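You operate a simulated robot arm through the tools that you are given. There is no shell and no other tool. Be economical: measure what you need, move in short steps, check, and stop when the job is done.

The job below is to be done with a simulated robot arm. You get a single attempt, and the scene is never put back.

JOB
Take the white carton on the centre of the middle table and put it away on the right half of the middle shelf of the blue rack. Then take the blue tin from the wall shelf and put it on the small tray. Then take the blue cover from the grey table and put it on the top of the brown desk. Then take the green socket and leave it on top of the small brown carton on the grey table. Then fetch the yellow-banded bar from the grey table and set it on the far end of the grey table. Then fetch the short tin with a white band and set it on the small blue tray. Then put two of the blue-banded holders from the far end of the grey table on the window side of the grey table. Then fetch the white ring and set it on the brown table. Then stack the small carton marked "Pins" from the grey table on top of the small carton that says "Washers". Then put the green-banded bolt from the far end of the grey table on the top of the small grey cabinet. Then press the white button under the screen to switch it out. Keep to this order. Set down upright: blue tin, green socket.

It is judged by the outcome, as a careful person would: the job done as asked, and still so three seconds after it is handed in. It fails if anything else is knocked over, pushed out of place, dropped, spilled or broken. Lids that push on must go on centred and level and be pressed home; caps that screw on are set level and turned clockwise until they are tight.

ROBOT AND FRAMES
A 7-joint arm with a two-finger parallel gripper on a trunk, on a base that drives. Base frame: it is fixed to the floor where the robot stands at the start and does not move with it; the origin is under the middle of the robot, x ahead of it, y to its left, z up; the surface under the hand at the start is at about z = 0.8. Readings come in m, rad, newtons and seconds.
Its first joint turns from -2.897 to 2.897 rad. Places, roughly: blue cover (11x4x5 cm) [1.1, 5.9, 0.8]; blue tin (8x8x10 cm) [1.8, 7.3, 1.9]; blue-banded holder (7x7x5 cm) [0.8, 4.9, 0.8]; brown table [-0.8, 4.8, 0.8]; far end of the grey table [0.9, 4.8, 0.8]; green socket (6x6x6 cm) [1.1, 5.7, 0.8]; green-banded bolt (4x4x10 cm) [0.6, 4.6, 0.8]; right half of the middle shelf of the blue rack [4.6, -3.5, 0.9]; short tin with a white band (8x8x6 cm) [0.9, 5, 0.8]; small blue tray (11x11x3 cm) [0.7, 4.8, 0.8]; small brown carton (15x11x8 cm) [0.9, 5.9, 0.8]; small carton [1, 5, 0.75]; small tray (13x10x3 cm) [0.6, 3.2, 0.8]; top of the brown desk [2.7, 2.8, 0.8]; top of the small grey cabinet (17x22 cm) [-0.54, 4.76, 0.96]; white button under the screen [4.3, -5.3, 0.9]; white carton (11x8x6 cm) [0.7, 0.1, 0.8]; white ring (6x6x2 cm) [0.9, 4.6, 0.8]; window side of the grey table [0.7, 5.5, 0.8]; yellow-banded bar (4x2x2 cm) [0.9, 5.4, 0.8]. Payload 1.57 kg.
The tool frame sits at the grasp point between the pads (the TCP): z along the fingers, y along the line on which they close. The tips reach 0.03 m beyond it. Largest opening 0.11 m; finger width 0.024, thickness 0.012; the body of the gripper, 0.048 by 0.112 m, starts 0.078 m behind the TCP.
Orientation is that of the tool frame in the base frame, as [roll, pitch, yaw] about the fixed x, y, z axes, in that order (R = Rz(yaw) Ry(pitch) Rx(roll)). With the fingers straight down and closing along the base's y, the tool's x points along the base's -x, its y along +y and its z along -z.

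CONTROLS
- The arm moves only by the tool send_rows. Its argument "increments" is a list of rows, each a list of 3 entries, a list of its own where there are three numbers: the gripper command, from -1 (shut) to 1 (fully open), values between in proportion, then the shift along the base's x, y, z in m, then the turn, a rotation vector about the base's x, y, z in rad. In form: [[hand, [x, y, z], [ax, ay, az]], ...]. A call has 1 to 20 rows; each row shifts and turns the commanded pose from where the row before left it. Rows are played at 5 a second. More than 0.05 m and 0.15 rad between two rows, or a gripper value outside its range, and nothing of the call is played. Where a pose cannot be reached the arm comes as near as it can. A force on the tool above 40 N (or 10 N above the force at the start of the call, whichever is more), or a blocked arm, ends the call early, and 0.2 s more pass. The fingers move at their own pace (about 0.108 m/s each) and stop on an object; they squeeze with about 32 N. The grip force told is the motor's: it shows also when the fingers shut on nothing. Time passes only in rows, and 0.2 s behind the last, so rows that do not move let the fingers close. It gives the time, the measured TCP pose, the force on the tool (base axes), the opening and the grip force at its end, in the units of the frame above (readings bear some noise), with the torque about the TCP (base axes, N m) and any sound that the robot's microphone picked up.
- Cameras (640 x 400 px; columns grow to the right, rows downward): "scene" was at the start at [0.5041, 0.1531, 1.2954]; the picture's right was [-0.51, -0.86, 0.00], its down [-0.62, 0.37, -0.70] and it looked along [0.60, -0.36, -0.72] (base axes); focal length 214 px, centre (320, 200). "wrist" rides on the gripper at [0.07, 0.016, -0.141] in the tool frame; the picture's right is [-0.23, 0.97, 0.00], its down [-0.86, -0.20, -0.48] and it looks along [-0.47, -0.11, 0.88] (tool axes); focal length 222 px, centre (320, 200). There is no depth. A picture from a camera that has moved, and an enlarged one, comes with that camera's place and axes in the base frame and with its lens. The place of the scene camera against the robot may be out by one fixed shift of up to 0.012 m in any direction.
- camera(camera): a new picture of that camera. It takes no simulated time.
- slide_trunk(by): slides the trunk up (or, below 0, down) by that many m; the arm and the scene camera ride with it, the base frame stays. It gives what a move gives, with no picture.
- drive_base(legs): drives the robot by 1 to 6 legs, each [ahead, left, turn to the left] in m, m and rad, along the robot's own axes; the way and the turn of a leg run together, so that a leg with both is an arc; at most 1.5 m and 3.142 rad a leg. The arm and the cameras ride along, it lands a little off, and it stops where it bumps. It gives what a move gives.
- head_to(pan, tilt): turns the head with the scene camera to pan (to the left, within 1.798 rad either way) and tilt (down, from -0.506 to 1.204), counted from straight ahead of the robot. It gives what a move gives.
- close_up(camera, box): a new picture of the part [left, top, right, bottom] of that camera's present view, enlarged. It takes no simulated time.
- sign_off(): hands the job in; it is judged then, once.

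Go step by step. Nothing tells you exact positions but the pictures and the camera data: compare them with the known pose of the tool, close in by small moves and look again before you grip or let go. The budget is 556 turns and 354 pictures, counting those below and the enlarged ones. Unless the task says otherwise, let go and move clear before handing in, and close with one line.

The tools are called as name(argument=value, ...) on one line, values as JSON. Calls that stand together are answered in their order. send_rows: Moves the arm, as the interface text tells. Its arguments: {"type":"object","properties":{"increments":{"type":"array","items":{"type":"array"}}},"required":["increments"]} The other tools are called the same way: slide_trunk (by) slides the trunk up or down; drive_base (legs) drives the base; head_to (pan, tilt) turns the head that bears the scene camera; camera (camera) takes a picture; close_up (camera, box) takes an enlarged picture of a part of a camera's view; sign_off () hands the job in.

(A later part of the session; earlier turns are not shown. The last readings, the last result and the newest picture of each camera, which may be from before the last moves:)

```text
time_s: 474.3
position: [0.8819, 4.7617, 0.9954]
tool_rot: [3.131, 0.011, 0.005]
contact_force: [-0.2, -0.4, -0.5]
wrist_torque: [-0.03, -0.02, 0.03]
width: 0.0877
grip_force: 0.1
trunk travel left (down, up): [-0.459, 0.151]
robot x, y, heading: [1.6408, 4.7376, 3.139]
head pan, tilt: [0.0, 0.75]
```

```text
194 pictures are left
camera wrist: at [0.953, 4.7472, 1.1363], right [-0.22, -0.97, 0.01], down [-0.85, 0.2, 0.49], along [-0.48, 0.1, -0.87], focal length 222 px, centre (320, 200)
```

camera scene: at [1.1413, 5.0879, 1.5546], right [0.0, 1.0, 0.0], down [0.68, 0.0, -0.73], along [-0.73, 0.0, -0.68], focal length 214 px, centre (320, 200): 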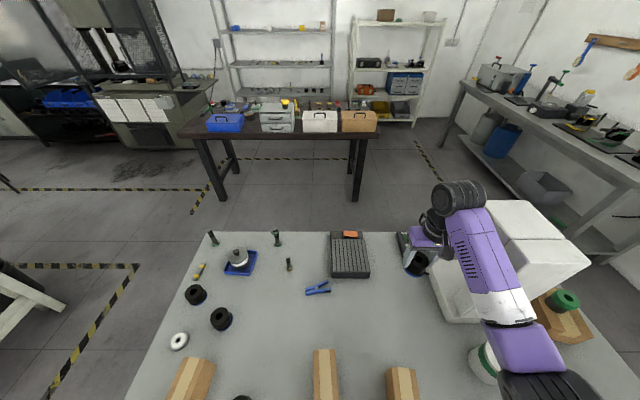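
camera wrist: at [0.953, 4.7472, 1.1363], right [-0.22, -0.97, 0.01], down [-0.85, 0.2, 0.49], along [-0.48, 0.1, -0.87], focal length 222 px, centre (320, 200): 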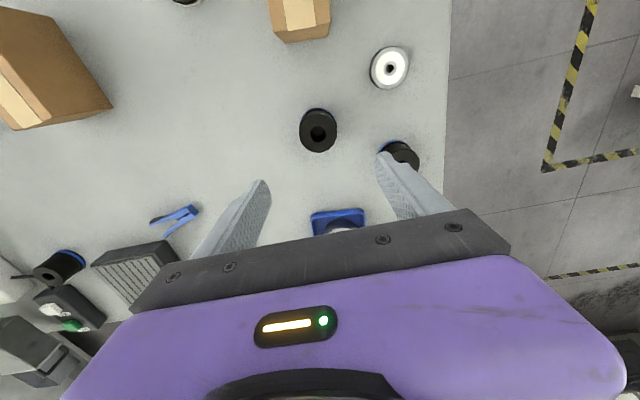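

send_rows(increments=[[0.6, [0.002, 0, -0.045], [0, 0, 0]], [0.6, [0, 0, -0.045], [0, 0, 0]], [0.6, [0, 0, -0.045], [0, 0, 0]], [0.6, [0, 0, 0], [0, 0, 0]]])

camera(camera="wrist")

```text
time_s: 475.3
position: [0.8851, 4.7602, 0.8585]
tool_rot: [3.132, 0.009, 0.003]
contact_force: [0.3, 0.6, 0.6]
wrist_torque: [0.0, 0.01, 0.03]
width: 0.0879
grip_force: 0.2
trunk travel left (down, up): [-0.459, 0.151]
robot x, y, heading: [1.6438, 4.7372, 3.142]
head pan, tilt: [0.0, 0.75]
```

```text
193 pictures are left
camera wrist: at [0.9562, 4.7469, 0.9998], right [-0.22, -0.97, 0.01], down [-0.85, 0.2, 0.49], along [-0.48, 0.1, -0.87], focal length 222 px, centre (320, 200)
```

wrist: 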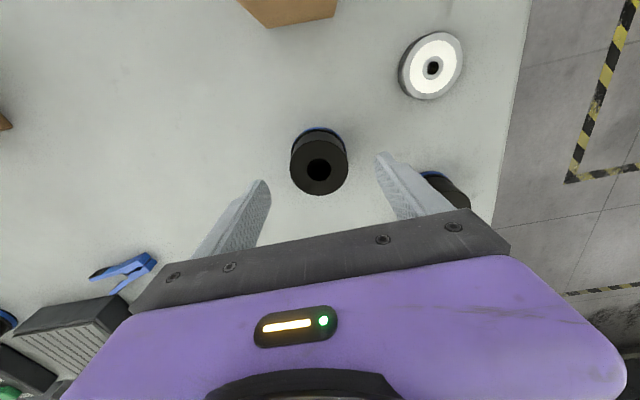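

send_rows(increments=[[0.5, [-0.002, 0.001, -0.03], [0, 0, 0]], [0.5, [0, 0, -0.02], [0, 0, 0]], [0.5, [0, 0, -0.008], [0, 0, 0]], [0, [0, 0, 0], [0, 0, 0]], [-1, [0, 0, 0], [0, 0, 0]], [-1, [0, 0, 0], [0, 0, 0]], [-1, [0, 0, 0.03], [0, 0, 0]], [-1, [0, 0, 0.045], [0, 0, 0]], [-1, [0, 0, 0.045], [0, 0, 0]], [-1, [0, 0, 0.04], [0, 0, 0]]])

drive_base(legs=[[0.0, -0.56, 0]])

camera(camera="wrist")

```text
time_s: 477.5
position: [0.8827, 4.7617, 0.9617]
tool_rot: [3.134, 0.006, 0.003]
contact_force: [0.5, -0.5, -7.9]
wrist_torque: [0.01, -0.05, 0.03]
width: 0.0578
grip_force: 31.9
trunk travel left (down, up): [-0.459, 0.151]
robot x, y, heading: [1.6408, 4.7411, 3.14]
head pan, tilt: [0.0, 0.75]
```

```text
time_s: 480.7
position: [0.8805, 5.3168, 0.9609]
tool_rot: [3.132, 0.011, 0.007]
contact_force: [0.0, 0.4, -6.4]
wrist_torque: [0.02, 0.0, 0.0]
width: 0.0577
grip_force: 32.7
trunk travel left (down, up): [-0.459, 0.151]
robot x, y, heading: [1.6438, 5.2983, -3.137]
head pan, tilt: [0.0, 0.75]
```

```text
192 pictures are left
camera wrist: at [0.9517, 5.3035, 1.1014], right [-0.22, -0.98, 0.01], down [-0.85, 0.2, 0.49], along [-0.48, 0.1, -0.87], focal length 222 px, centre (320, 200)
```

wrist: 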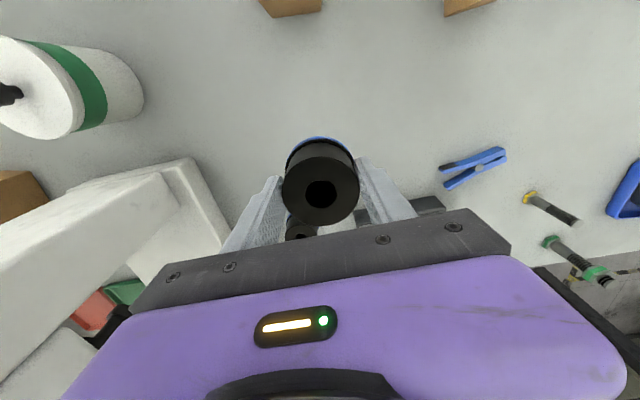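

The window side seems to be the western half, so I'll place the second holder beside the first at about [0.80, 5.395].

send_rows(increments=[[-1, [-0.027, 0.026, 0], [0, 0, 0]], [-1, [-0.027, 0.026, 0], [0, 0, 0]], [-1, [-0.024, 0.026, 0], [0, 0, 0]], [-1, [0, 0, -0.045], [0, 0, 0]], [-1, [0, 0, -0.045], [0, 0, 0]], [-1, [0, 0, 0], [0, 0, 0]]])

camera(camera="wrist")

head_to(pan=-0.1, tilt=0.6)

camera(camera="scene")

```text
time_s: 482.1
position: [0.8017, 5.3957, 0.87]
tool_rot: [3.132, 0.01, 0.007]
contact_force: [-0.7, 0.9, -7.9]
wrist_torque: [0.04, 0.01, -0.02]
width: 0.0577
grip_force: 32.3
trunk travel left (down, up): [-0.459, 0.151]
robot x, y, heading: [1.6413, 5.2981, -3.136]
head pan, tilt: [0.0, 0.75]
```

```text
191 pictures are left
camera wrist: at [0.8725, 5.3813, 1.0112], right [-0.22, -0.98, 0.01], down [-0.85, 0.2, 0.49], along [-0.48, 0.1, -0.87], focal length 222 px, centre (320, 200)
```

wrist: 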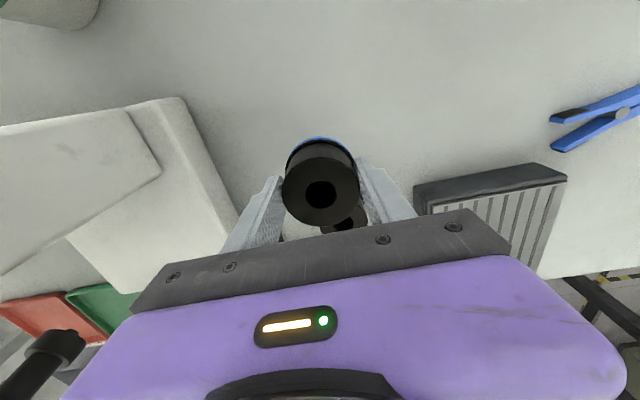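

```text
time_s: 482.8
position: [0.8014, 5.3962, 0.8706]
tool_rot: [3.134, 0.011, 0.009]
contact_force: [0.0, 0.4, -7.6]
wrist_torque: [0.02, -0.02, 0.04]
width: 0.0576
grip_force: 32.0
trunk travel left (down, up): [-0.459, 0.151]
robot x, y, heading: [1.6453, 5.2976, -3.14]
head pan, tilt: [-0.099, 0.6]
```

```text
190 pictures are left
camera scene: at [1.1359, 5.0981, 1.4215], right [0.09, 1.0, 0.0], down [0.56, -0.05, -0.82], along [-0.82, 0.08, -0.57], focal length 214 px, centre (320, 200)
```

scene: 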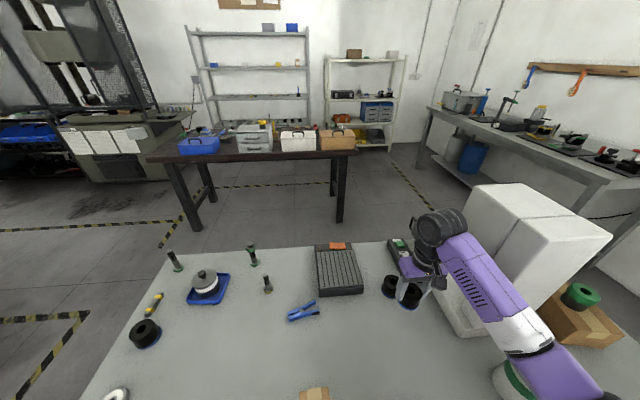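

send_rows(increments=[[-1, [0.01, 0, -0.03], [0, 0, 0]], [-1, [0, 0, -0.025], [0, 0, 0]], [-1, [0, 0, -0.01], [0, 0, 0]], [-1, [0, 0, -0.005], [0, 0, 0]], [-1, [0, 0, -0.004], [0, 0, 0]], [-1, [0, 0, 0], [0, 0, 0]]])

camera(camera="wrist")

```text
time_s: 484.2
position: [0.8114, 5.3973, 0.7993]
tool_rot: [3.136, 0.016, 0.011]
contact_force: [-2.7, -5.6, 22.7]
wrist_torque: [0.53, 0.2, 0.01]
width: 0.058
grip_force: 32.5
trunk travel left (down, up): [-0.459, 0.151]
robot x, y, heading: [1.645, 5.2949, -3.138]
head pan, tilt: [-0.099, 0.6]
```

```text
189 pictures are left
camera wrist: at [0.8838, 5.3821, 0.9396], right [-0.22, -0.98, 0.01], down [-0.85, 0.19, 0.49], along [-0.48, 0.1, -0.87], focal length 222 px, centre (320, 200)
```

wrist: 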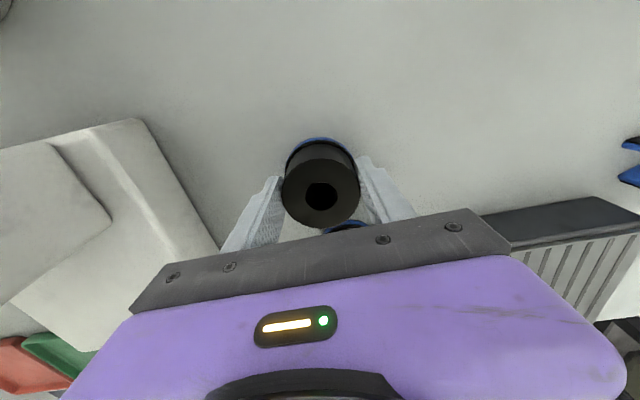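

send_rows(increments=[[-1, [0, 0, 0.004], [0, 0, 0]], [-0.3, [0, 0, 0], [0, 0, 0]], [0.3, [0, 0, 0], [0, 0, 0]], [0.45, [0, 0, 0], [0, 0, 0]], [0.45, [0, 0, 0.02], [0, 0, 0]], [0.45, [0, 0, 0.04], [0, 0, 0]], [0.45, [0, 0, 0.045], [0, 0, 0]], [0.45, [0, 0, 0.045], [0, 0, 0]], [0.45, [0.045, 0, 0], [0, 0, 0]], [0.45, [0.045, 0, 0], [0, 0, 0]]])

camera(camera="wrist")

camera(camera="scene")

```text
time_s: 486.4
position: [0.9019, 5.3937, 0.9525]
tool_rot: [3.133, 0.01, 0.009]
contact_force: [-1.6, -0.2, -0.4]
wrist_torque: [0.01, -0.01, -0.04]
width: 0.0799
grip_force: 0.2
trunk travel left (down, up): [-0.459, 0.151]
robot x, y, heading: [1.6429, 5.2982, -3.133]
head pan, tilt: [-0.099, 0.6]
```

```text
188 pictures are left
camera wrist: at [0.974, 5.3796, 1.0929], right [-0.22, -0.98, 0.01], down [-0.85, 0.2, 0.49], along [-0.48, 0.1, -0.87], focal length 222 px, centre (320, 200)
```

wrist: 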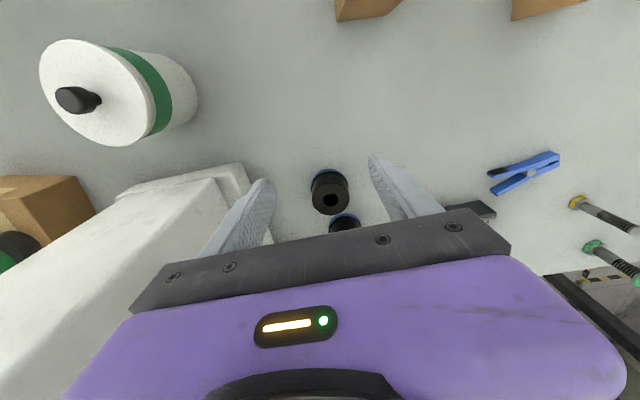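

```text
187 pictures are left
camera scene: at [1.1357, 5.0978, 1.4215], right [0.09, 1.0, 0.0], down [0.56, -0.05, -0.82], along [-0.82, 0.08, -0.57], focal length 214 px, centre (320, 200)
```

scene: 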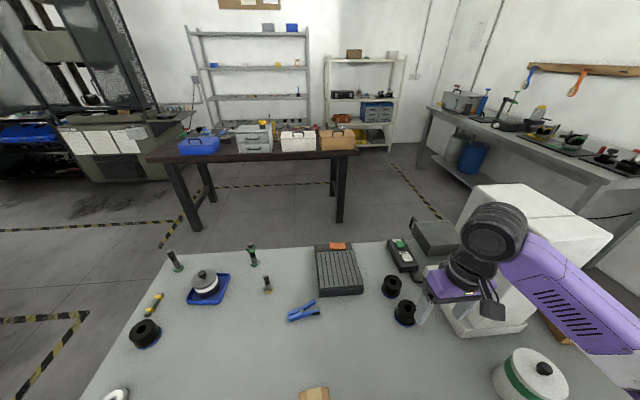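

Both holders stand on the window side. Next is the white ring near [0.947, 4.64]; I'll shift the base south again.

drive_base(legs=[[0, 0.68, 0]])

send_rows(increments=[[0.3, [0.03, -0.03, 0.02], [0, 0, 0]], [0.3, [0.015, -0.03, 0.02], [0, 0, 0]], [0.3, [0, 0, 0], [0, 0, 0]]])

camera(camera="wrist")

```text
time_s: 490.2
position: [0.9086, 4.7006, 0.9525]
tool_rot: [3.133, 0.01, 0.023]
contact_force: [-0.4, -0.3, -0.5]
wrist_torque: [0.0, 0.02, 0.0]
width: 0.0796
grip_force: 0.1
trunk travel left (down, up): [-0.459, 0.151]
robot x, y, heading: [1.6488, 4.6116, -3.119]
head pan, tilt: [-0.099, 0.6]
```

```text
time_s: 491.0
position: [0.956, 4.6405, 0.9913]
tool_rot: [3.133, 0.01, 0.024]
contact_force: [0.1, 0.2, -0.1]
wrist_torque: [-0.01, 0.01, 0.03]
width: 0.0716
grip_force: 0.0
trunk travel left (down, up): [-0.459, 0.151]
robot x, y, heading: [1.6506, 4.6156, -3.123]
head pan, tilt: [-0.099, 0.6]
```

```text
186 pictures are left
camera wrist: at [1.0278, 4.6273, 1.1329], right [-0.2, -0.98, 0.01], down [-0.85, 0.18, 0.49], along [-0.48, 0.09, -0.87], focal length 222 px, centre (320, 200)
```

wrist: 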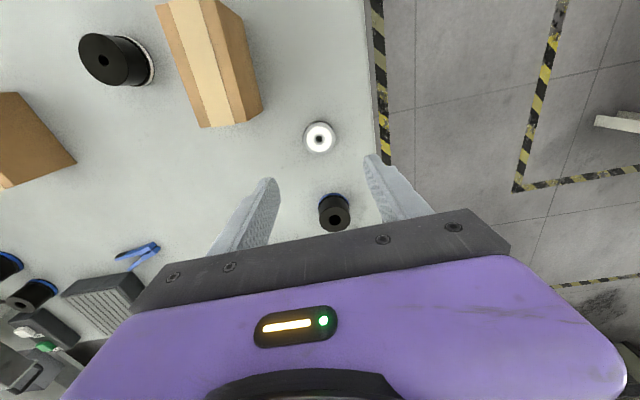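

send_rows(increments=[[0.55, [-0.015, 0.001, -0.045], [0, 0, 0]], [0.55, [0, 0, -0.045], [0, 0, 0]], [0.55, [0, 0, -0.045], [0, 0, 0]], [0.55, [0, 0, -0.02], [0, 0, 0]], [0.55, [0, 0, 0], [0, 0, 0]]])

camera(camera="wrist")

```text
time_s: 492.2
position: [0.9406, 4.6399, 0.8381]
tool_rot: [3.132, 0.011, 0.025]
contact_force: [-0.2, 0.0, -0.5]
wrist_torque: [-0.01, 0.01, 0.0]
width: 0.0853
grip_force: 0.0
trunk travel left (down, up): [-0.459, 0.151]
robot x, y, heading: [1.6486, 4.6142, -3.121]
head pan, tilt: [-0.099, 0.6]
```

```text
185 pictures are left
camera wrist: at [1.0119, 4.6273, 0.9788], right [-0.2, -0.98, 0.01], down [-0.85, 0.18, 0.49], along [-0.48, 0.09, -0.87], focal length 222 px, centre (320, 200)
```

wrist: 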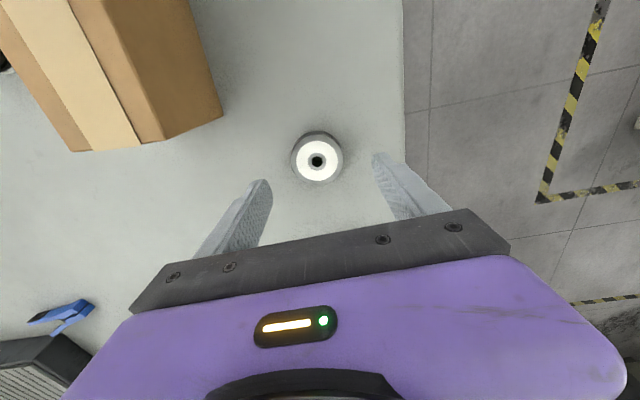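

send_rows(increments=[[0.5, [0, 0.003, -0.03], [0, 0, 0]], [0.5, [0, 0, -0.015], [0, 0, 0]], [0.5, [0, 0, -0.008], [0, 0, 0]], [0, [0, 0, 0], [0, 0, 0]], [-1, [0, 0, 0], [0, 0, 0]], [-1, [0, 0, 0], [0, 0, 0]], [-1, [0, 0, 0.03], [0, 0, 0]], [-1, [0, 0, 0.045], [0, 0, 0]]])

camera(camera="wrist")

```text
time_s: 494.0
position: [0.9401, 4.643, 0.8596]
tool_rot: [3.132, 0.01, 0.024]
contact_force: [-0.4, -0.8, -1.3]
wrist_torque: [0.06, -0.01, 0.03]
width: 0.0519
grip_force: 32.0
trunk travel left (down, up): [-0.459, 0.151]
robot x, y, heading: [1.6512, 4.615, -3.117]
head pan, tilt: [-0.099, 0.6]
```

```text
184 pictures are left
camera wrist: at [1.0116, 4.63, 0.9998], right [-0.2, -0.98, 0.01], down [-0.86, 0.18, 0.49], along [-0.48, 0.09, -0.87], focal length 222 px, centre (320, 200)
```

wrist: 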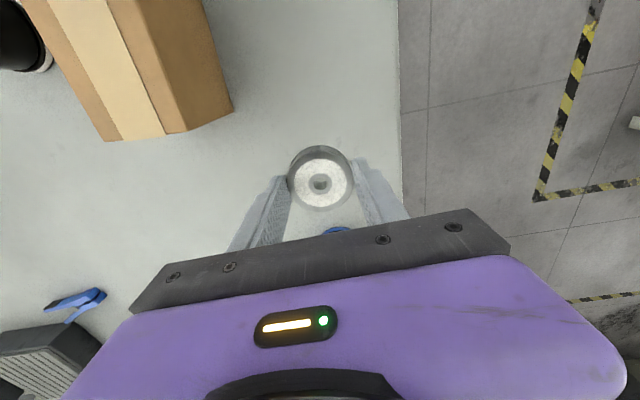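

The ring is held. I'll raise it high and drive around through the gap to the aisle beside the brown table.

slide_trunk(by=0.15)

send_rows(increments=[[-1, [0, 0, 0.05], [0, 0, 0]], [-1, [0, 0, 0.05], [0, 0, 0]], [-1, [0, 0, 0.05], [0, 0, 0]], [-1, [0, 0, 0.05], [0, 0, 0]], [-1, [0, 0, 0.05], [0, 0, 0]]])

drive_base(legs=[[-0.25, 0, -0.02], [0, 0.58, 0], [1.4, 0, 0]])

head_to(pan=-0.4, tilt=0.5)

camera(camera="scene")

```text
time_s: 495.7
position: [0.9401, 4.6436, 1.0083]
tool_rot: [3.133, 0.01, 0.024]
contact_force: [0.9, -0.1, -1.5]
wrist_torque: [-0.02, 0.0, -0.02]
width: 0.0518
grip_force: 32.3
trunk travel left (down, up): [-0.609, 0.001]
robot x, y, heading: [1.6519, 4.617, -3.123]
head pan, tilt: [-0.099, 0.6]
```

```text
time_s: 496.9
position: [0.9413, 4.6452, 1.2574]
tool_rot: [3.133, 0.011, 0.023]
contact_force: [-0.2, -0.4, -1.0]
wrist_torque: [-0.02, -0.03, 0.04]
width: 0.0517
grip_force: 32.1
trunk travel left (down, up): [-0.609, 0.001]
robot x, y, heading: [1.6481, 4.6168, -3.121]
head pan, tilt: [-0.099, 0.6]
```

```text
time_s: 508.2
position: [-0.1986, 4.1198, 1.2578]
tool_rot: [3.132, 0.013, -0.018]
contact_force: [0.7, -0.2, -1.3]
wrist_torque: [0.01, 0.01, 0.0]
width: 0.0519
grip_force: 31.7
trunk travel left (down, up): [-0.609, 0.001]
robot x, y, heading: [0.5057, 4.0594, 3.122]
head pan, tilt: [-0.099, 0.6]
```

```text
time_s: 509.0
position: [-0.2004, 4.1193, 1.2584]
tool_rot: [3.134, 0.01, -0.016]
contact_force: [-0.1, 0.1, -1.1]
wrist_torque: [-0.02, 0.01, 0.01]
width: 0.0521
grip_force: 31.7
trunk travel left (down, up): [-0.609, 0.001]
robot x, y, heading: [0.511, 4.0588, 3.117]
head pan, tilt: [-0.4, 0.499]
```

```text
183 pictures are left
camera scene: at [0.0025, 3.9007, 1.5807], right [0.41, 0.91, 0.0], down [0.44, -0.2, -0.88], along [-0.8, 0.36, -0.48], focal length 214 px, centre (320, 200)
```

scene: 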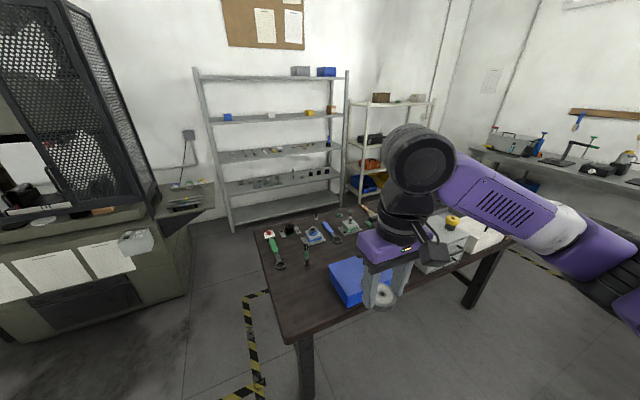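

The south end of the brown table is free at about [-0.66, 4.10]. I'll drive forward and position over it.

drive_base(legs=[[0.45, 0.02, 0.02]])

slide_trunk(by=-0.25)

camera(camera="wrist")

camera(camera="scene")

```text
time_s: 511.7
position: [-0.6552, 4.0843, 1.2577]
tool_rot: [3.132, 0.011, 0.01]
contact_force: [-0.2, 1.0, -1.6]
wrist_torque: [0.0, -0.01, 0.02]
width: 0.052
grip_force: 32.1
trunk travel left (down, up): [-0.609, 0.001]
robot x, y, heading: [0.0549, 4.0422, -3.14]
head pan, tilt: [-0.4, 0.499]
```

```text
time_s: 514.3
position: [-0.6541, 4.0843, 1.0073]
tool_rot: [3.134, 0.011, 0.011]
contact_force: [0.8, 0.1, -1.3]
wrist_torque: [-0.04, 0.01, 0.01]
width: 0.0519
grip_force: 32.4
trunk travel left (down, up): [-0.359, 0.251]
robot x, y, heading: [0.0587, 4.0464, -3.138]
head pan, tilt: [-0.4, 0.499]
```

```text
182 pictures are left
camera wrist: at [-0.5832, 4.07, 1.1488], right [-0.22, -0.98, 0.01], down [-0.85, 0.2, 0.49], along [-0.48, 0.1, -0.87], focal length 222 px, centre (320, 200)
```

wrist: 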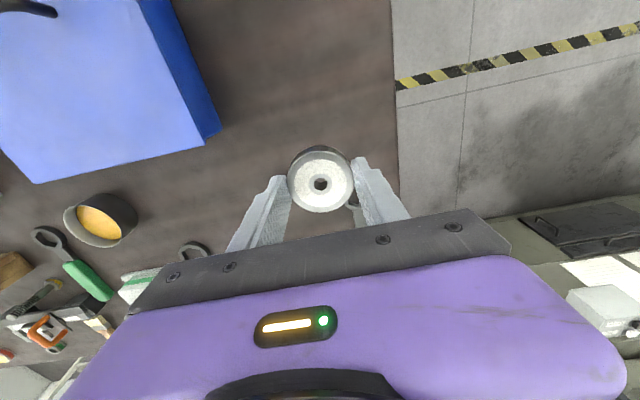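

```text
181 pictures are left
camera scene: at [-0.4468, 3.8703, 1.3307], right [0.38, 0.92, 0.0], down [0.44, -0.18, -0.88], along [-0.81, 0.34, -0.48], focal length 214 px, centre (320, 200)
```

scene: 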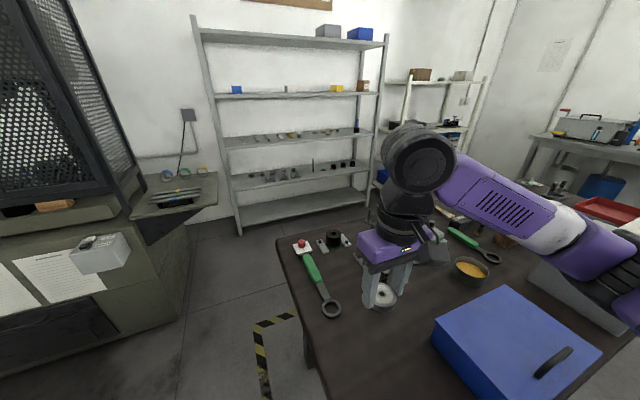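

The spot under the ring is clear. I'll lower until contact.

send_rows(increments=[[-1, [0, 0, -0.045], [0, 0, 0]], [-1, [0, 0, -0.045], [0, 0, 0]], [-1, [0, 0, -0.04], [0, 0, 0]], [-1, [0, 0, 0], [0, 0, 0]]])

close_up(camera="scene", box=[300, 220, 460, 340])

```text
time_s: 515.3
position: [-0.6553, 4.0842, 0.8771]
tool_rot: [3.134, 0.01, 0.012]
contact_force: [0.9, -0.3, -2.4]
wrist_torque: [0.0, 0.03, 0.0]
width: 0.0517
grip_force: 32.2
trunk travel left (down, up): [-0.359, 0.251]
robot x, y, heading: [0.0554, 4.0438, -3.133]
head pan, tilt: [-0.4, 0.499]
```

```text
3.33 times, centred on (380, 280) of scene
camera zoom: at [-0.4468, 3.8703, 1.3307], right [0.38, 0.92, 0.0], down [0.44, -0.18, -0.88], along [-0.81, 0.34, -0.48], focal length 715 px, centre (120, -67)
```

zoom: 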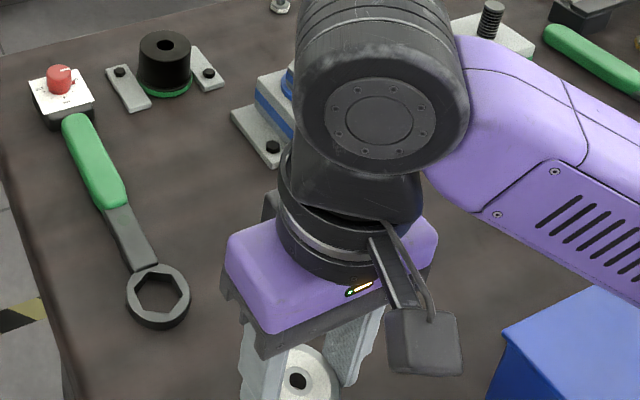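

send_rows(increments=[[-1, [0, 0, -0.02], [0, 0, 0]], [-1, [0, 0, -0.015], [0, 0, 0]], [-1, [0, 0, -0.01], [0, 0, 0]], [-1, [0, 0, -0.008], [0, 0, 0]], [-1, [0, 0, -0.008], [0, 0, 0]], [-1, [0, 0, -0.008], [0, 0, 0]], [-1, [0, 0, -0.008], [0, 0, 0]], [-1, [0, 0, -0.008], [0, 0, 0]]])

```text
time_s: 516.3
position: [-0.6565, 4.0848, 0.8305]
tool_rot: [3.131, 0.016, 0.01]
contact_force: [4.6, -3.5, 21.2]
wrist_torque: [0.56, -0.37, -0.32]
width: 0.052
grip_force: 32.0
trunk travel left (down, up): [-0.359, 0.251]
robot x, y, heading: [0.0516, 4.0419, -3.139]
head pan, tilt: [-0.4, 0.499]
stopped in row 4: the force on the tool passed its limit at 100 N (the readings are from after the stop); the commanded pose is now the measured one
```

Contact: the brown table top is at about 0.795. I'll relax and release.

send_rows(increments=[[-1, [0, 0, 0.004], [0, 0, 0]], [-0.4, [0, 0, 0], [0, 0, 0]], [0.4, [0, 0, 0], [0, 0, 0]], [0.4, [0, 0, 0], [0, 0, 0]], [0.4, [0, 0, 0.02], [0, 0, 0]], [0.4, [0, 0, 0.04], [0, 0, 0]], [0.4, [0, 0, 0.045], [0, 0, 0]], [0.4, [0, 0, 0.045], [0, 0, 0]], [0.4, [0, 0, 0.045], [0, 0, 0]]])

slide_trunk(by=0.24)

camera(camera="wrist")

head_to(pan=-0.9, tilt=0.5)

camera(camera="scene")

```text
time_s: 518.3
position: [-0.6547, 4.0864, 1.0309]
tool_rot: [3.133, 0.016, 0.01]
contact_force: [0.5, 0.6, -0.4]
wrist_torque: [-0.02, -0.04, 0.02]
width: 0.0768
grip_force: 0.0
trunk travel left (down, up): [-0.359, 0.251]
robot x, y, heading: [0.0562, 4.0431, -3.136]
head pan, tilt: [-0.4, 0.499]
```

```text
time_s: 520.8
position: [-0.6554, 4.0875, 1.2712]
tool_rot: [3.135, 0.016, 0.011]
contact_force: [-0.7, -0.1, 0.0]
wrist_torque: [-0.01, 0.0, 0.01]
width: 0.0771
grip_force: 0.0
trunk travel left (down, up): [-0.599, 0.011]
robot x, y, heading: [0.0521, 4.0418, -3.129]
head pan, tilt: [-0.4, 0.499]
```

```text
179 pictures are left
camera wrist: at [-0.5835, 4.0733, 1.4111], right [-0.22, -0.98, 0.01], down [-0.85, 0.19, 0.49], along [-0.48, 0.1, -0.87], focal length 222 px, centre (320, 200)
```

wrist: 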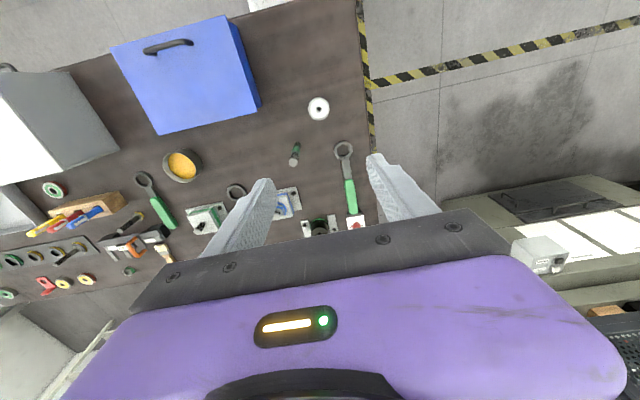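

```text
time_s: 521.7
position: [-0.6551, 4.0873, 1.2711]
tool_rot: [3.136, 0.017, 0.009]
contact_force: [-0.2, 1.0, 0.7]
wrist_torque: [0.01, -0.01, 0.01]
width: 0.0769
grip_force: 0.0
trunk travel left (down, up): [-0.599, 0.011]
robot x, y, heading: [0.0542, 4.0443, -3.14]
head pan, tilt: [-0.901, 0.499]
```

```text
178 pictures are left
camera scene: at [-0.4197, 3.9063, 1.5707], right [0.78, 0.63, 0.0], down [0.3, -0.37, -0.88], along [-0.55, 0.68, -0.48], focal length 214 px, centre (320, 200)
```

scene: 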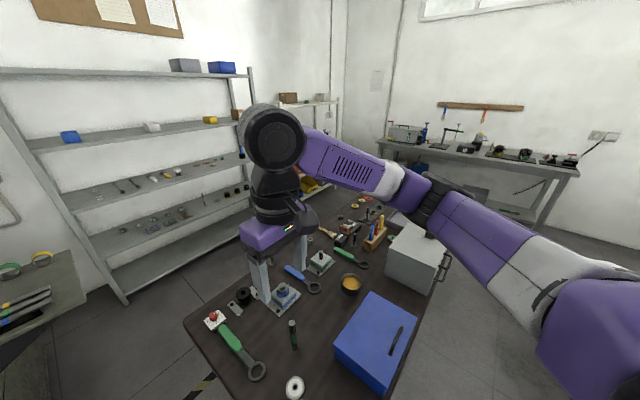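

The ring is on the brown table. Next I'll stack the "Pins" carton on "Washers", driving back to the grey table's east side.

drive_base(legs=[[-1.4, 0, 0], [-0.42, 0, 0], [0, -1.2, 0]])

head_to(pan=0.0, tilt=0.9)

camera(camera="scene")

camera(camera="wrist")

```text
time_s: 536.6
position: [1.1741, 5.3067, 1.2705]
tool_rot: [3.134, 0.017, 0.002]
contact_force: [0.9, 0.6, 0.8]
wrist_torque: [-0.03, 0.01, 0.0]
width: 0.077
grip_force: 0.1
trunk travel left (down, up): [-0.599, 0.011]
robot x, y, heading: [1.8844, 5.256, 3.141]
head pan, tilt: [-0.901, 0.499]
```

```text
time_s: 537.8
position: [1.1738, 5.308, 1.2705]
tool_rot: [3.136, 0.014, 0.003]
contact_force: [0.0, 0.5, 0.5]
wrist_torque: [-0.01, 0.05, 0.0]
width: 0.077
grip_force: 0.1
trunk travel left (down, up): [-0.599, 0.011]
robot x, y, heading: [1.8853, 5.2579, 3.14]
head pan, tilt: [0.0, 0.901]
```

```text
177 pictures are left
camera scene: at [1.39, 5.053, 1.5369], right [0.0, 1.0, 0.0], down [0.78, 0.0, -0.62], along [-0.62, 0.0, -0.78], focal length 214 px, centre (320, 200)
```

scene: 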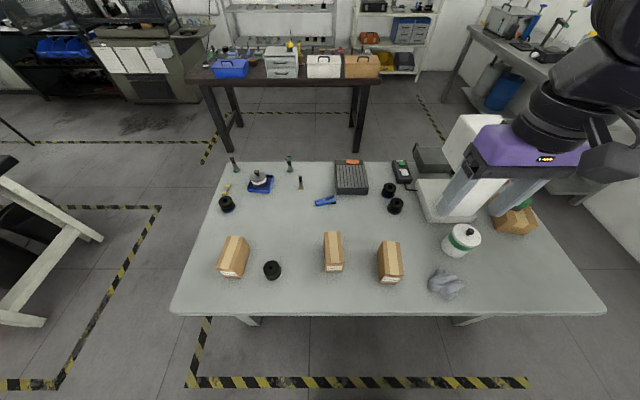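

```text
176 pictures are left
camera wrist: at [1.2464, 5.2923, 1.4112], right [-0.22, -0.97, 0.01], down [-0.85, 0.2, 0.49], along [-0.48, 0.1, -0.87], focal length 222 px, centre (320, 200)
```

wrist: 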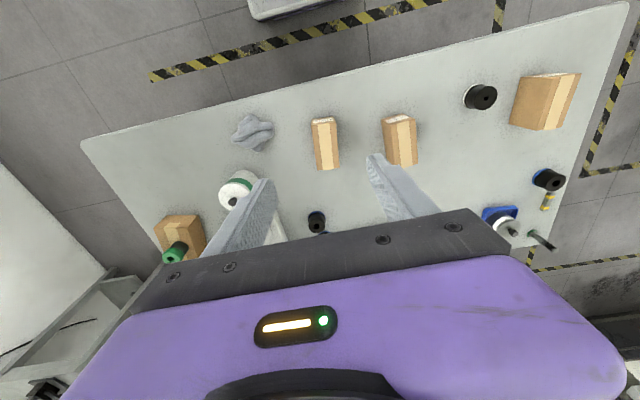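

close_up(camera="scene", box=[300, 210, 440, 310])

close_up(camera="wrist", box=[280, 90, 440, 190])

```text
4.00 times, centred on (370, 260) of scene
camera zoom: at [1.39, 5.053, 1.5369], right [0.0, 1.0, 0.0], down [0.78, 0.0, -0.62], along [-0.62, 0.0, -0.78], focal length 858 px, centre (120, -40)
```

zoom: 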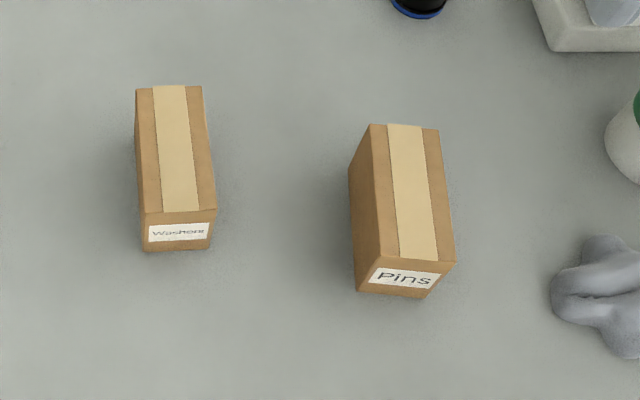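

```text
4.00 times, centred on (360, 140) of wrist
camera zoom: at [1.2464, 5.2923, 1.4112], right [-0.22, -0.97, 0.01], down [-0.85, 0.2, 0.49], along [-0.48, 0.1, -0.87], focal length 888 px, centre (160, 440)
```

zoom: 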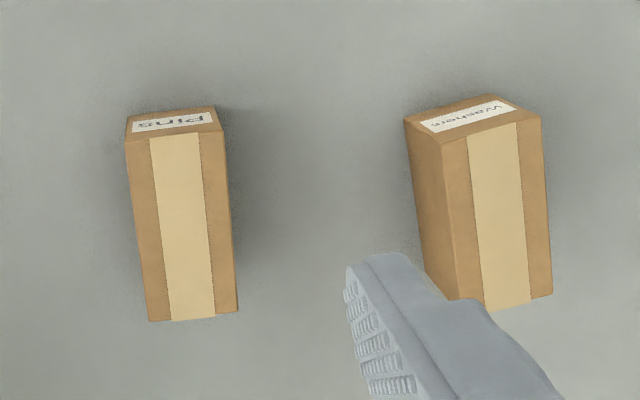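

The "Pins" carton is at [1.086, 5.306] (6×12 cm, top at 0.84, yaw -0.12). "Washers" is at [1.046, 5.102] with yaw +0.04. I'll go over Pins.

slide_trunk(by=-0.25)

send_rows(increments=[[0.7, [-0.045, 0, 0], [0, 0, -0.06]], [0.7, [-0.043, -0.001, 0], [0, 0, -0.06]], [0.7, [0, 0, -0.04], [0, 0, 0]], [0.7, [0, 0, 0], [0, 0, 0]]])

camera(camera="wrist")

```text
time_s: 540.4
position: [1.1744, 5.3064, 1.0213]
tool_rot: [3.135, 0.014, 0.005]
contact_force: [0.9, -0.2, -0.2]
wrist_torque: [-0.02, 0.0, 0.03]
width: 0.0771
grip_force: 0.1
trunk travel left (down, up): [-0.349, 0.261]
robot x, y, heading: [1.8815, 5.2594, 3.139]
head pan, tilt: [0.0, 0.901]
```

```text
time_s: 541.4
position: [1.0846, 5.3033, 0.9807]
tool_rot: [3.135, 0.017, -0.116]
contact_force: [0.3, -0.7, -0.2]
wrist_torque: [0.01, -0.01, -0.03]
width: 0.0937
grip_force: 0.1
trunk travel left (down, up): [-0.349, 0.261]
robot x, y, heading: [1.8888, 5.2588, 3.137]
head pan, tilt: [0.0, 0.901]
```

```text
173 pictures are left
camera wrist: at [1.1553, 5.2798, 1.1214], right [-0.34, -0.94, 0.01], down [-0.82, 0.3, 0.49], along [-0.47, 0.16, -0.87], focal length 222 px, centre (320, 200)
```

wrist: 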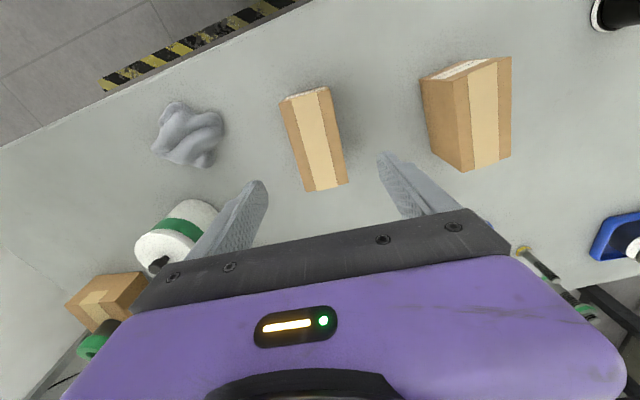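

send_rows(increments=[[0.7, [0.001, 0.003, -0.045], [0, 0, -0.01]], [0.7, [0, 0, -0.045], [0, 0, 0]], [0.7, [0, 0, -0.045], [0, 0, 0]], [0.7, [0, 0, -0.04], [0, 0, 0]], [0.7, [0, 0, 0], [0, 0, 0]]])

camera(camera="wrist")

```text
time_s: 542.6
position: [1.0862, 5.3099, 0.8058]
tool_rot: [3.134, 0.017, -0.128]
contact_force: [0.2, 0.3, 0.8]
wrist_torque: [0.02, 0.05, 0.04]
width: 0.0936
grip_force: 0.0
trunk travel left (down, up): [-0.349, 0.261]
robot x, y, heading: [1.8841, 5.2551, 3.14]
head pan, tilt: [0.0, 0.901]
```

```text
172 pictures are left
camera wrist: at [1.1564, 5.2859, 0.9457], right [-0.35, -0.94, 0.01], down [-0.81, 0.31, 0.49], along [-0.46, 0.16, -0.87], focal length 222 px, centre (320, 200)
```

wrist: 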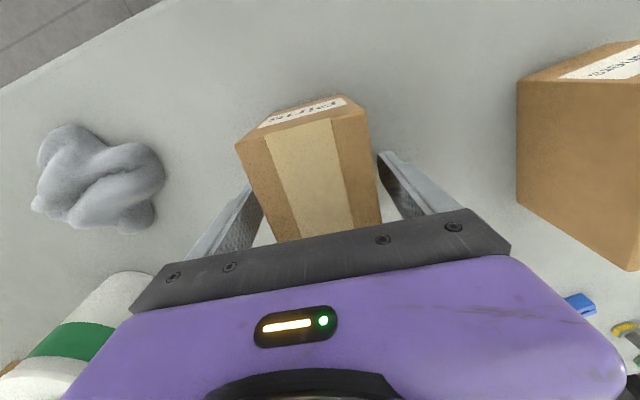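

send_rows(increments=[[0.3, [0, 0, -0.003], [0, 0, 0]], [-0.2, [0, 0, 0], [0, 0, 0]], [-1, [0, 0, 0], [0, 0, 0]], [-1, [0, 0, 0], [0, 0, 0]], [-1, [0, 0, 0.03], [0, 0, 0]], [-1, [0, 0, 0.045], [0, 0, 0]], [-1, [0, 0, 0.045], [0, 0, 0]], [-1, [0, 0, 0.045], [0, 0, 0]]])

camera(camera="wrist")

```text
time_s: 544.4
position: [1.0854, 5.3102, 0.9665]
tool_rot: [3.135, 0.015, -0.126]
contact_force: [0.5, 0.7, -3.8]
wrist_torque: [-0.01, -0.04, -0.02]
width: 0.0621
grip_force: 32.3
trunk travel left (down, up): [-0.349, 0.261]
robot x, y, heading: [1.8864, 5.255, 3.139]
head pan, tilt: [0.0, 0.901]
```

```text
171 pictures are left
camera wrist: at [1.1547, 5.2867, 1.1073], right [-0.35, -0.94, 0.01], down [-0.81, 0.31, 0.49], along [-0.46, 0.16, -0.87], focal length 222 px, centre (320, 200)
```

wrist: 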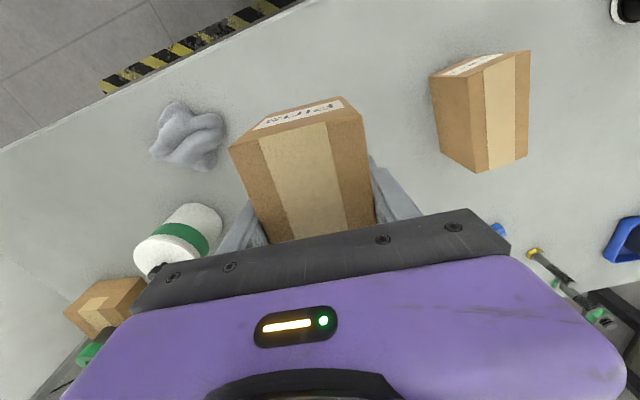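

Held. I'll move it over "Washers" and align the yaw.

send_rows(increments=[[-1, [-0.008, -0.042, 0], [0, 0, 0.033]], [-1, [-0.008, -0.042, 0], [0, 0, 0.033]], [-1, [-0.008, -0.042, 0], [0, 0, 0.033]], [-1, [-0.008, -0.042, 0], [0, 0, 0.033]], [-1, [-0.008, -0.04, 0], [0, 0, 0.033]], [-1, [0, 0, -0.03], [0, 0, 0]], [-1, [0, 0, 0], [0, 0, 0]]])

camera(camera="wrist")

head_to(pan=0.0, tilt=0.75)

close_up(camera="scene", box=[260, 180, 420, 300])

```text
time_s: 546.0
position: [1.0467, 5.0993, 0.9375]
tool_rot: [3.134, 0.017, 0.038]
contact_force: [-0.8, 0.1, -3.3]
wrist_torque: [-0.03, 0.01, 0.01]
width: 0.0618
grip_force: 31.4
trunk travel left (down, up): [-0.349, 0.261]
robot x, y, heading: [1.8825, 5.2612, 3.142]
head pan, tilt: [0.0, 0.901]
```

```text
170 pictures are left
camera wrist: at [1.119, 5.0873, 1.0773], right [-0.19, -0.98, 0.01], down [-0.85, 0.17, 0.49], along [-0.48, 0.08, -0.87], focal length 222 px, centre (320, 200)
```

wrist: 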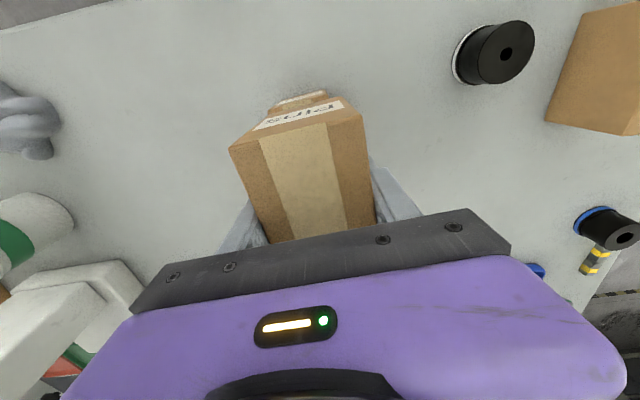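

```text
time_s: 546.7
position: [1.0475, 5.1001, 0.937]
tool_rot: [3.135, 0.015, 0.036]
contact_force: [0.5, -0.2, -4.7]
wrist_torque: [0.01, 0.01, 0.0]
width: 0.0622
grip_force: 32.2
trunk travel left (down, up): [-0.349, 0.261]
robot x, y, heading: [1.8869, 5.2589, 3.138]
head pan, tilt: [0.0, 0.75]
```

```text
3.33 times, centred on (340, 240) of scene
camera zoom: at [1.3825, 5.0528, 1.2986], right [0.0, 1.0, 0.0], down [0.68, 0.0, -0.73], along [-0.73, 0.0, -0.68], focal length 715 px, centre (253, 67)
```

zoom: 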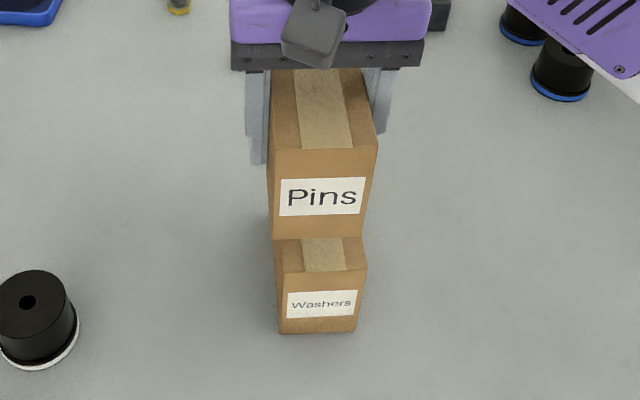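

It needs about +8 mm in y to line up. I'll adjust and lower onto Washers.

send_rows(increments=[[-1, [-0.002, 0.007, -0.015], [0, 0, 0]], [-1, [0, 0, -0.012], [0, 0, 0]], [-1, [0, 0, -0.008], [0, 0, 0]], [-1, [0, 0, 0], [0, 0, 0]]])

close_up(camera="scene", box=[260, 180, 420, 300])

```text
time_s: 547.7
position: [1.0441, 5.1055, 0.9025]
tool_rot: [3.133, 0.015, 0.038]
contact_force: [0.2, -0.5, -4.7]
wrist_torque: [-0.04, -0.02, 0.02]
width: 0.0617
grip_force: 32.2
trunk travel left (down, up): [-0.349, 0.261]
robot x, y, heading: [1.8835, 5.2595, 3.143]
head pan, tilt: [0.0, 0.75]
```

```text
3.33 times, centred on (340, 240) of scene
camera zoom: at [1.3825, 5.0529, 1.2987], right [0.0, 1.0, 0.0], down [0.68, 0.0, -0.73], along [-0.73, 0.0, -0.68], focal length 715 px, centre (253, 67)
```

zoom: 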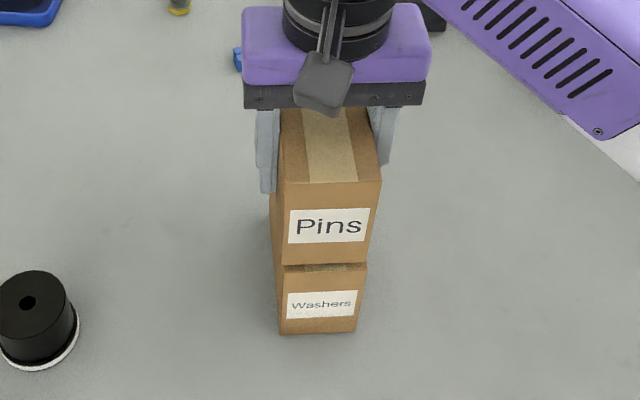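

Well aligned. I'll make the final gentle descent until contact, then release.

send_rows(increments=[[-1, [0, 0, -0.004], [0, 0, 0]], [-1, [0, 0, -0.003], [0, 0, 0]], [-1, [0, 0, -0.003], [0, 0, 0]], [-1, [0, 0, 0], [0, 0, 0]]])

```text
time_s: 548.7
position: [1.0438, 5.1072, 0.8953]
tool_rot: [3.133, 0.021, 0.038]
contact_force: [-1.9, -0.8, 27.5]
wrist_torque: [0.93, 0.18, 0.12]
width: 0.062
grip_force: 32.3
trunk travel left (down, up): [-0.349, 0.261]
robot x, y, heading: [1.8872, 5.2596, 3.14]
head pan, tilt: [0.0, 0.75]
```

send_rows(increments=[[-1, [0, 0, 0.003], [0, 0, 0]], [-1, [0, 0, 0.001], [0, 0, 0]], [-0.4, [0, 0, 0], [0, 0, 0]], [0.2, [0, 0, 0], [0, 0, 0]], [0.6, [0, 0, 0], [0, 0, 0]], [0.6, [0, 0, 0.02], [0, 0, 0]], [0.6, [0, 0, 0.04], [0, 0, 0]], [0.6, [0, 0, 0.045], [0, 0, 0]], [0.6, [0, 0, 0.045], [0, 0, 0]]])

camera(camera="scene")

camera(camera="wrist")

```text
time_s: 550.7
position: [1.0451, 5.1084, 1.0464]
tool_rot: [3.136, 0.017, 0.038]
contact_force: [-0.4, 0.7, -0.2]
wrist_torque: [0.0, -0.01, -0.02]
width: 0.0882
grip_force: 0.1
trunk travel left (down, up): [-0.349, 0.261]
robot x, y, heading: [1.8859, 5.258, 3.139]
head pan, tilt: [0.0, 0.75]
```

```text
167 pictures are left
camera scene: at [1.3824, 5.0528, 1.2985], right [0.0, 1.0, 0.0], down [0.68, 0.0, -0.73], along [-0.73, 0.0, -0.68], focal length 214 px, centre (320, 200)
```

scene: 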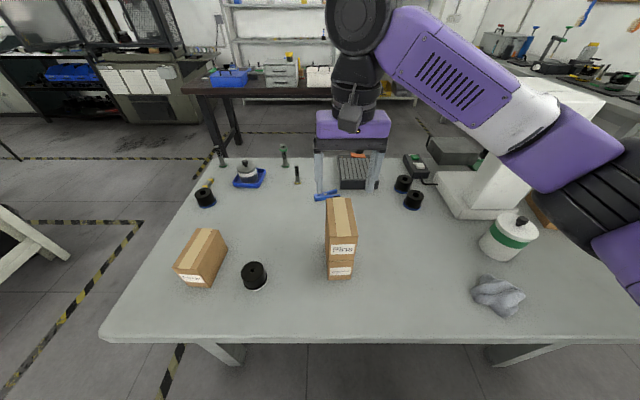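

```text
166 pictures are left
camera wrist: at [1.1174, 5.0957, 1.1871], right [-0.19, -0.98, 0.01], down [-0.85, 0.17, 0.49], along [-0.48, 0.08, -0.87], focal length 222 px, centre (320, 200)
```

wrist: 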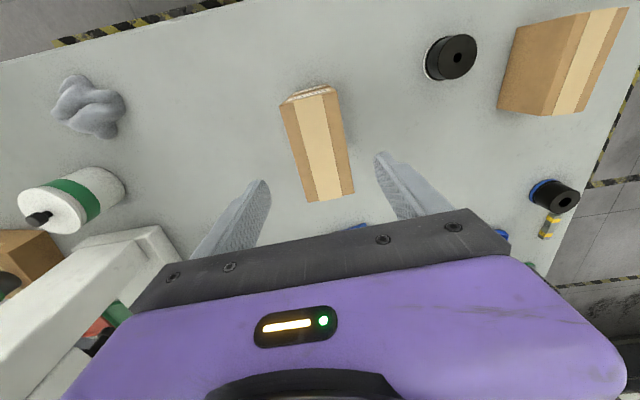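

Stacked and aligned. Next is the green-banded bolt at about [0.56, 4.61]. I'll stand at the south mouth of the aisle facing north, from where both the bolt and the small grey cabinet are reachable.

slide_trunk(by=0.2)

drive_base(legs=[[0, 1.2, 0], [1.4, 0, 0], [0.36, 0, 0], [0, 0, -1.57]])

head_to(pan=-0.6, tilt=0.75)

camera(camera="scene")

head_to(pan=0.6, tilt=0.6)

camera(camera="scene")

```text
time_s: 552.9
position: [1.0453, 5.1084, 1.2459]
tool_rot: [3.136, 0.014, 0.037]
contact_force: [-0.3, -0.7, 0.5]
wrist_torque: [0.0, 0.03, 0.0]
width: 0.0882
grip_force: 0.0
trunk travel left (down, up): [-0.549, 0.061]
robot x, y, heading: [1.8853, 5.2578, 3.141]
head pan, tilt: [0.0, 0.75]
```

```text
time_s: 571.4
position: [-0.0195, 4.9661, 1.2456]
tool_rot: [3.136, 0.017, -1.574]
contact_force: [1.1, -0.4, -0.5]
wrist_torque: [-0.01, -0.01, 0.01]
width: 0.0879
grip_force: 0.1
trunk travel left (down, up): [-0.549, 0.061]
robot x, y, heading: [0.0989, 4.1201, 1.535]
head pan, tilt: [0.0, 0.75]
```

```text
time_s: 572.4
position: [-0.0211, 4.965, 1.246]
tool_rot: [3.135, 0.015, -1.571]
contact_force: [-0.8, -0.2, -0.2]
wrist_torque: [0.01, 0.01, 0.04]
width: 0.0882
grip_force: 0.0
trunk travel left (down, up): [-0.549, 0.061]
robot x, y, heading: [0.0936, 4.1215, 1.531]
head pan, tilt: [-0.6, 0.75]
```

```text
165 pictures are left
camera scene: at [-0.0292, 4.6165, 1.4987], right [0.8, -0.6, 0.0], down [-0.41, -0.55, -0.73], along [0.44, 0.59, -0.68], focal length 214 px, centre (320, 200)
```

scene: 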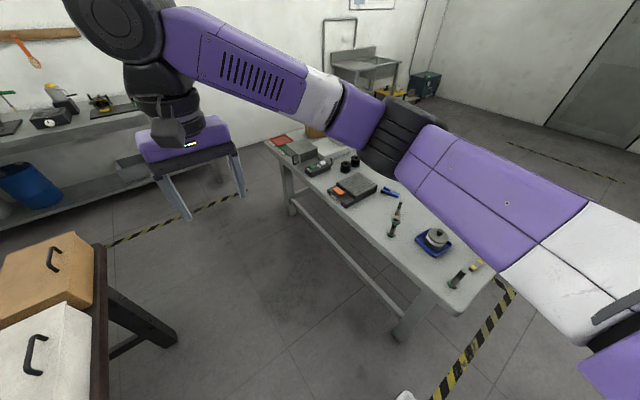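

```text
time_s: 573.8
position: [-0.02, 4.9652, 1.2458]
tool_rot: [3.136, 0.015, -1.573]
contact_force: [0.6, -0.7, 0.4]
wrist_torque: [0.02, -0.02, 0.01]
width: 0.088
grip_force: 0.1
trunk travel left (down, up): [-0.549, 0.061]
robot x, y, heading: [0.0971, 4.1187, 1.528]
head pan, tilt: [0.6, 0.6]
```

```text
164 pictures are left
camera scene: at [-0.1256, 4.6249, 1.5116], right [0.85, 0.53, 0.0], down [0.3, -0.48, -0.82], along [-0.44, 0.7, -0.57], focal length 214 px, centre (320, 200)
```

scene: 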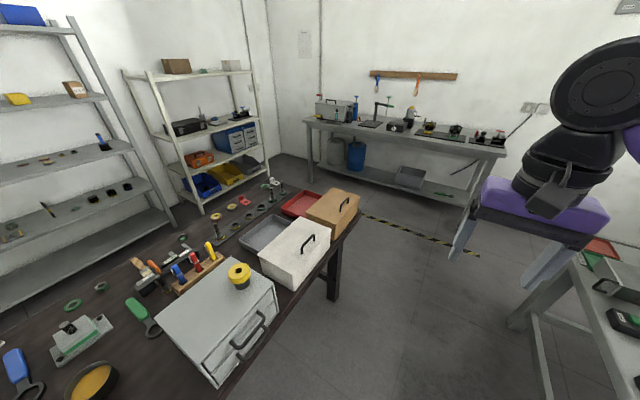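

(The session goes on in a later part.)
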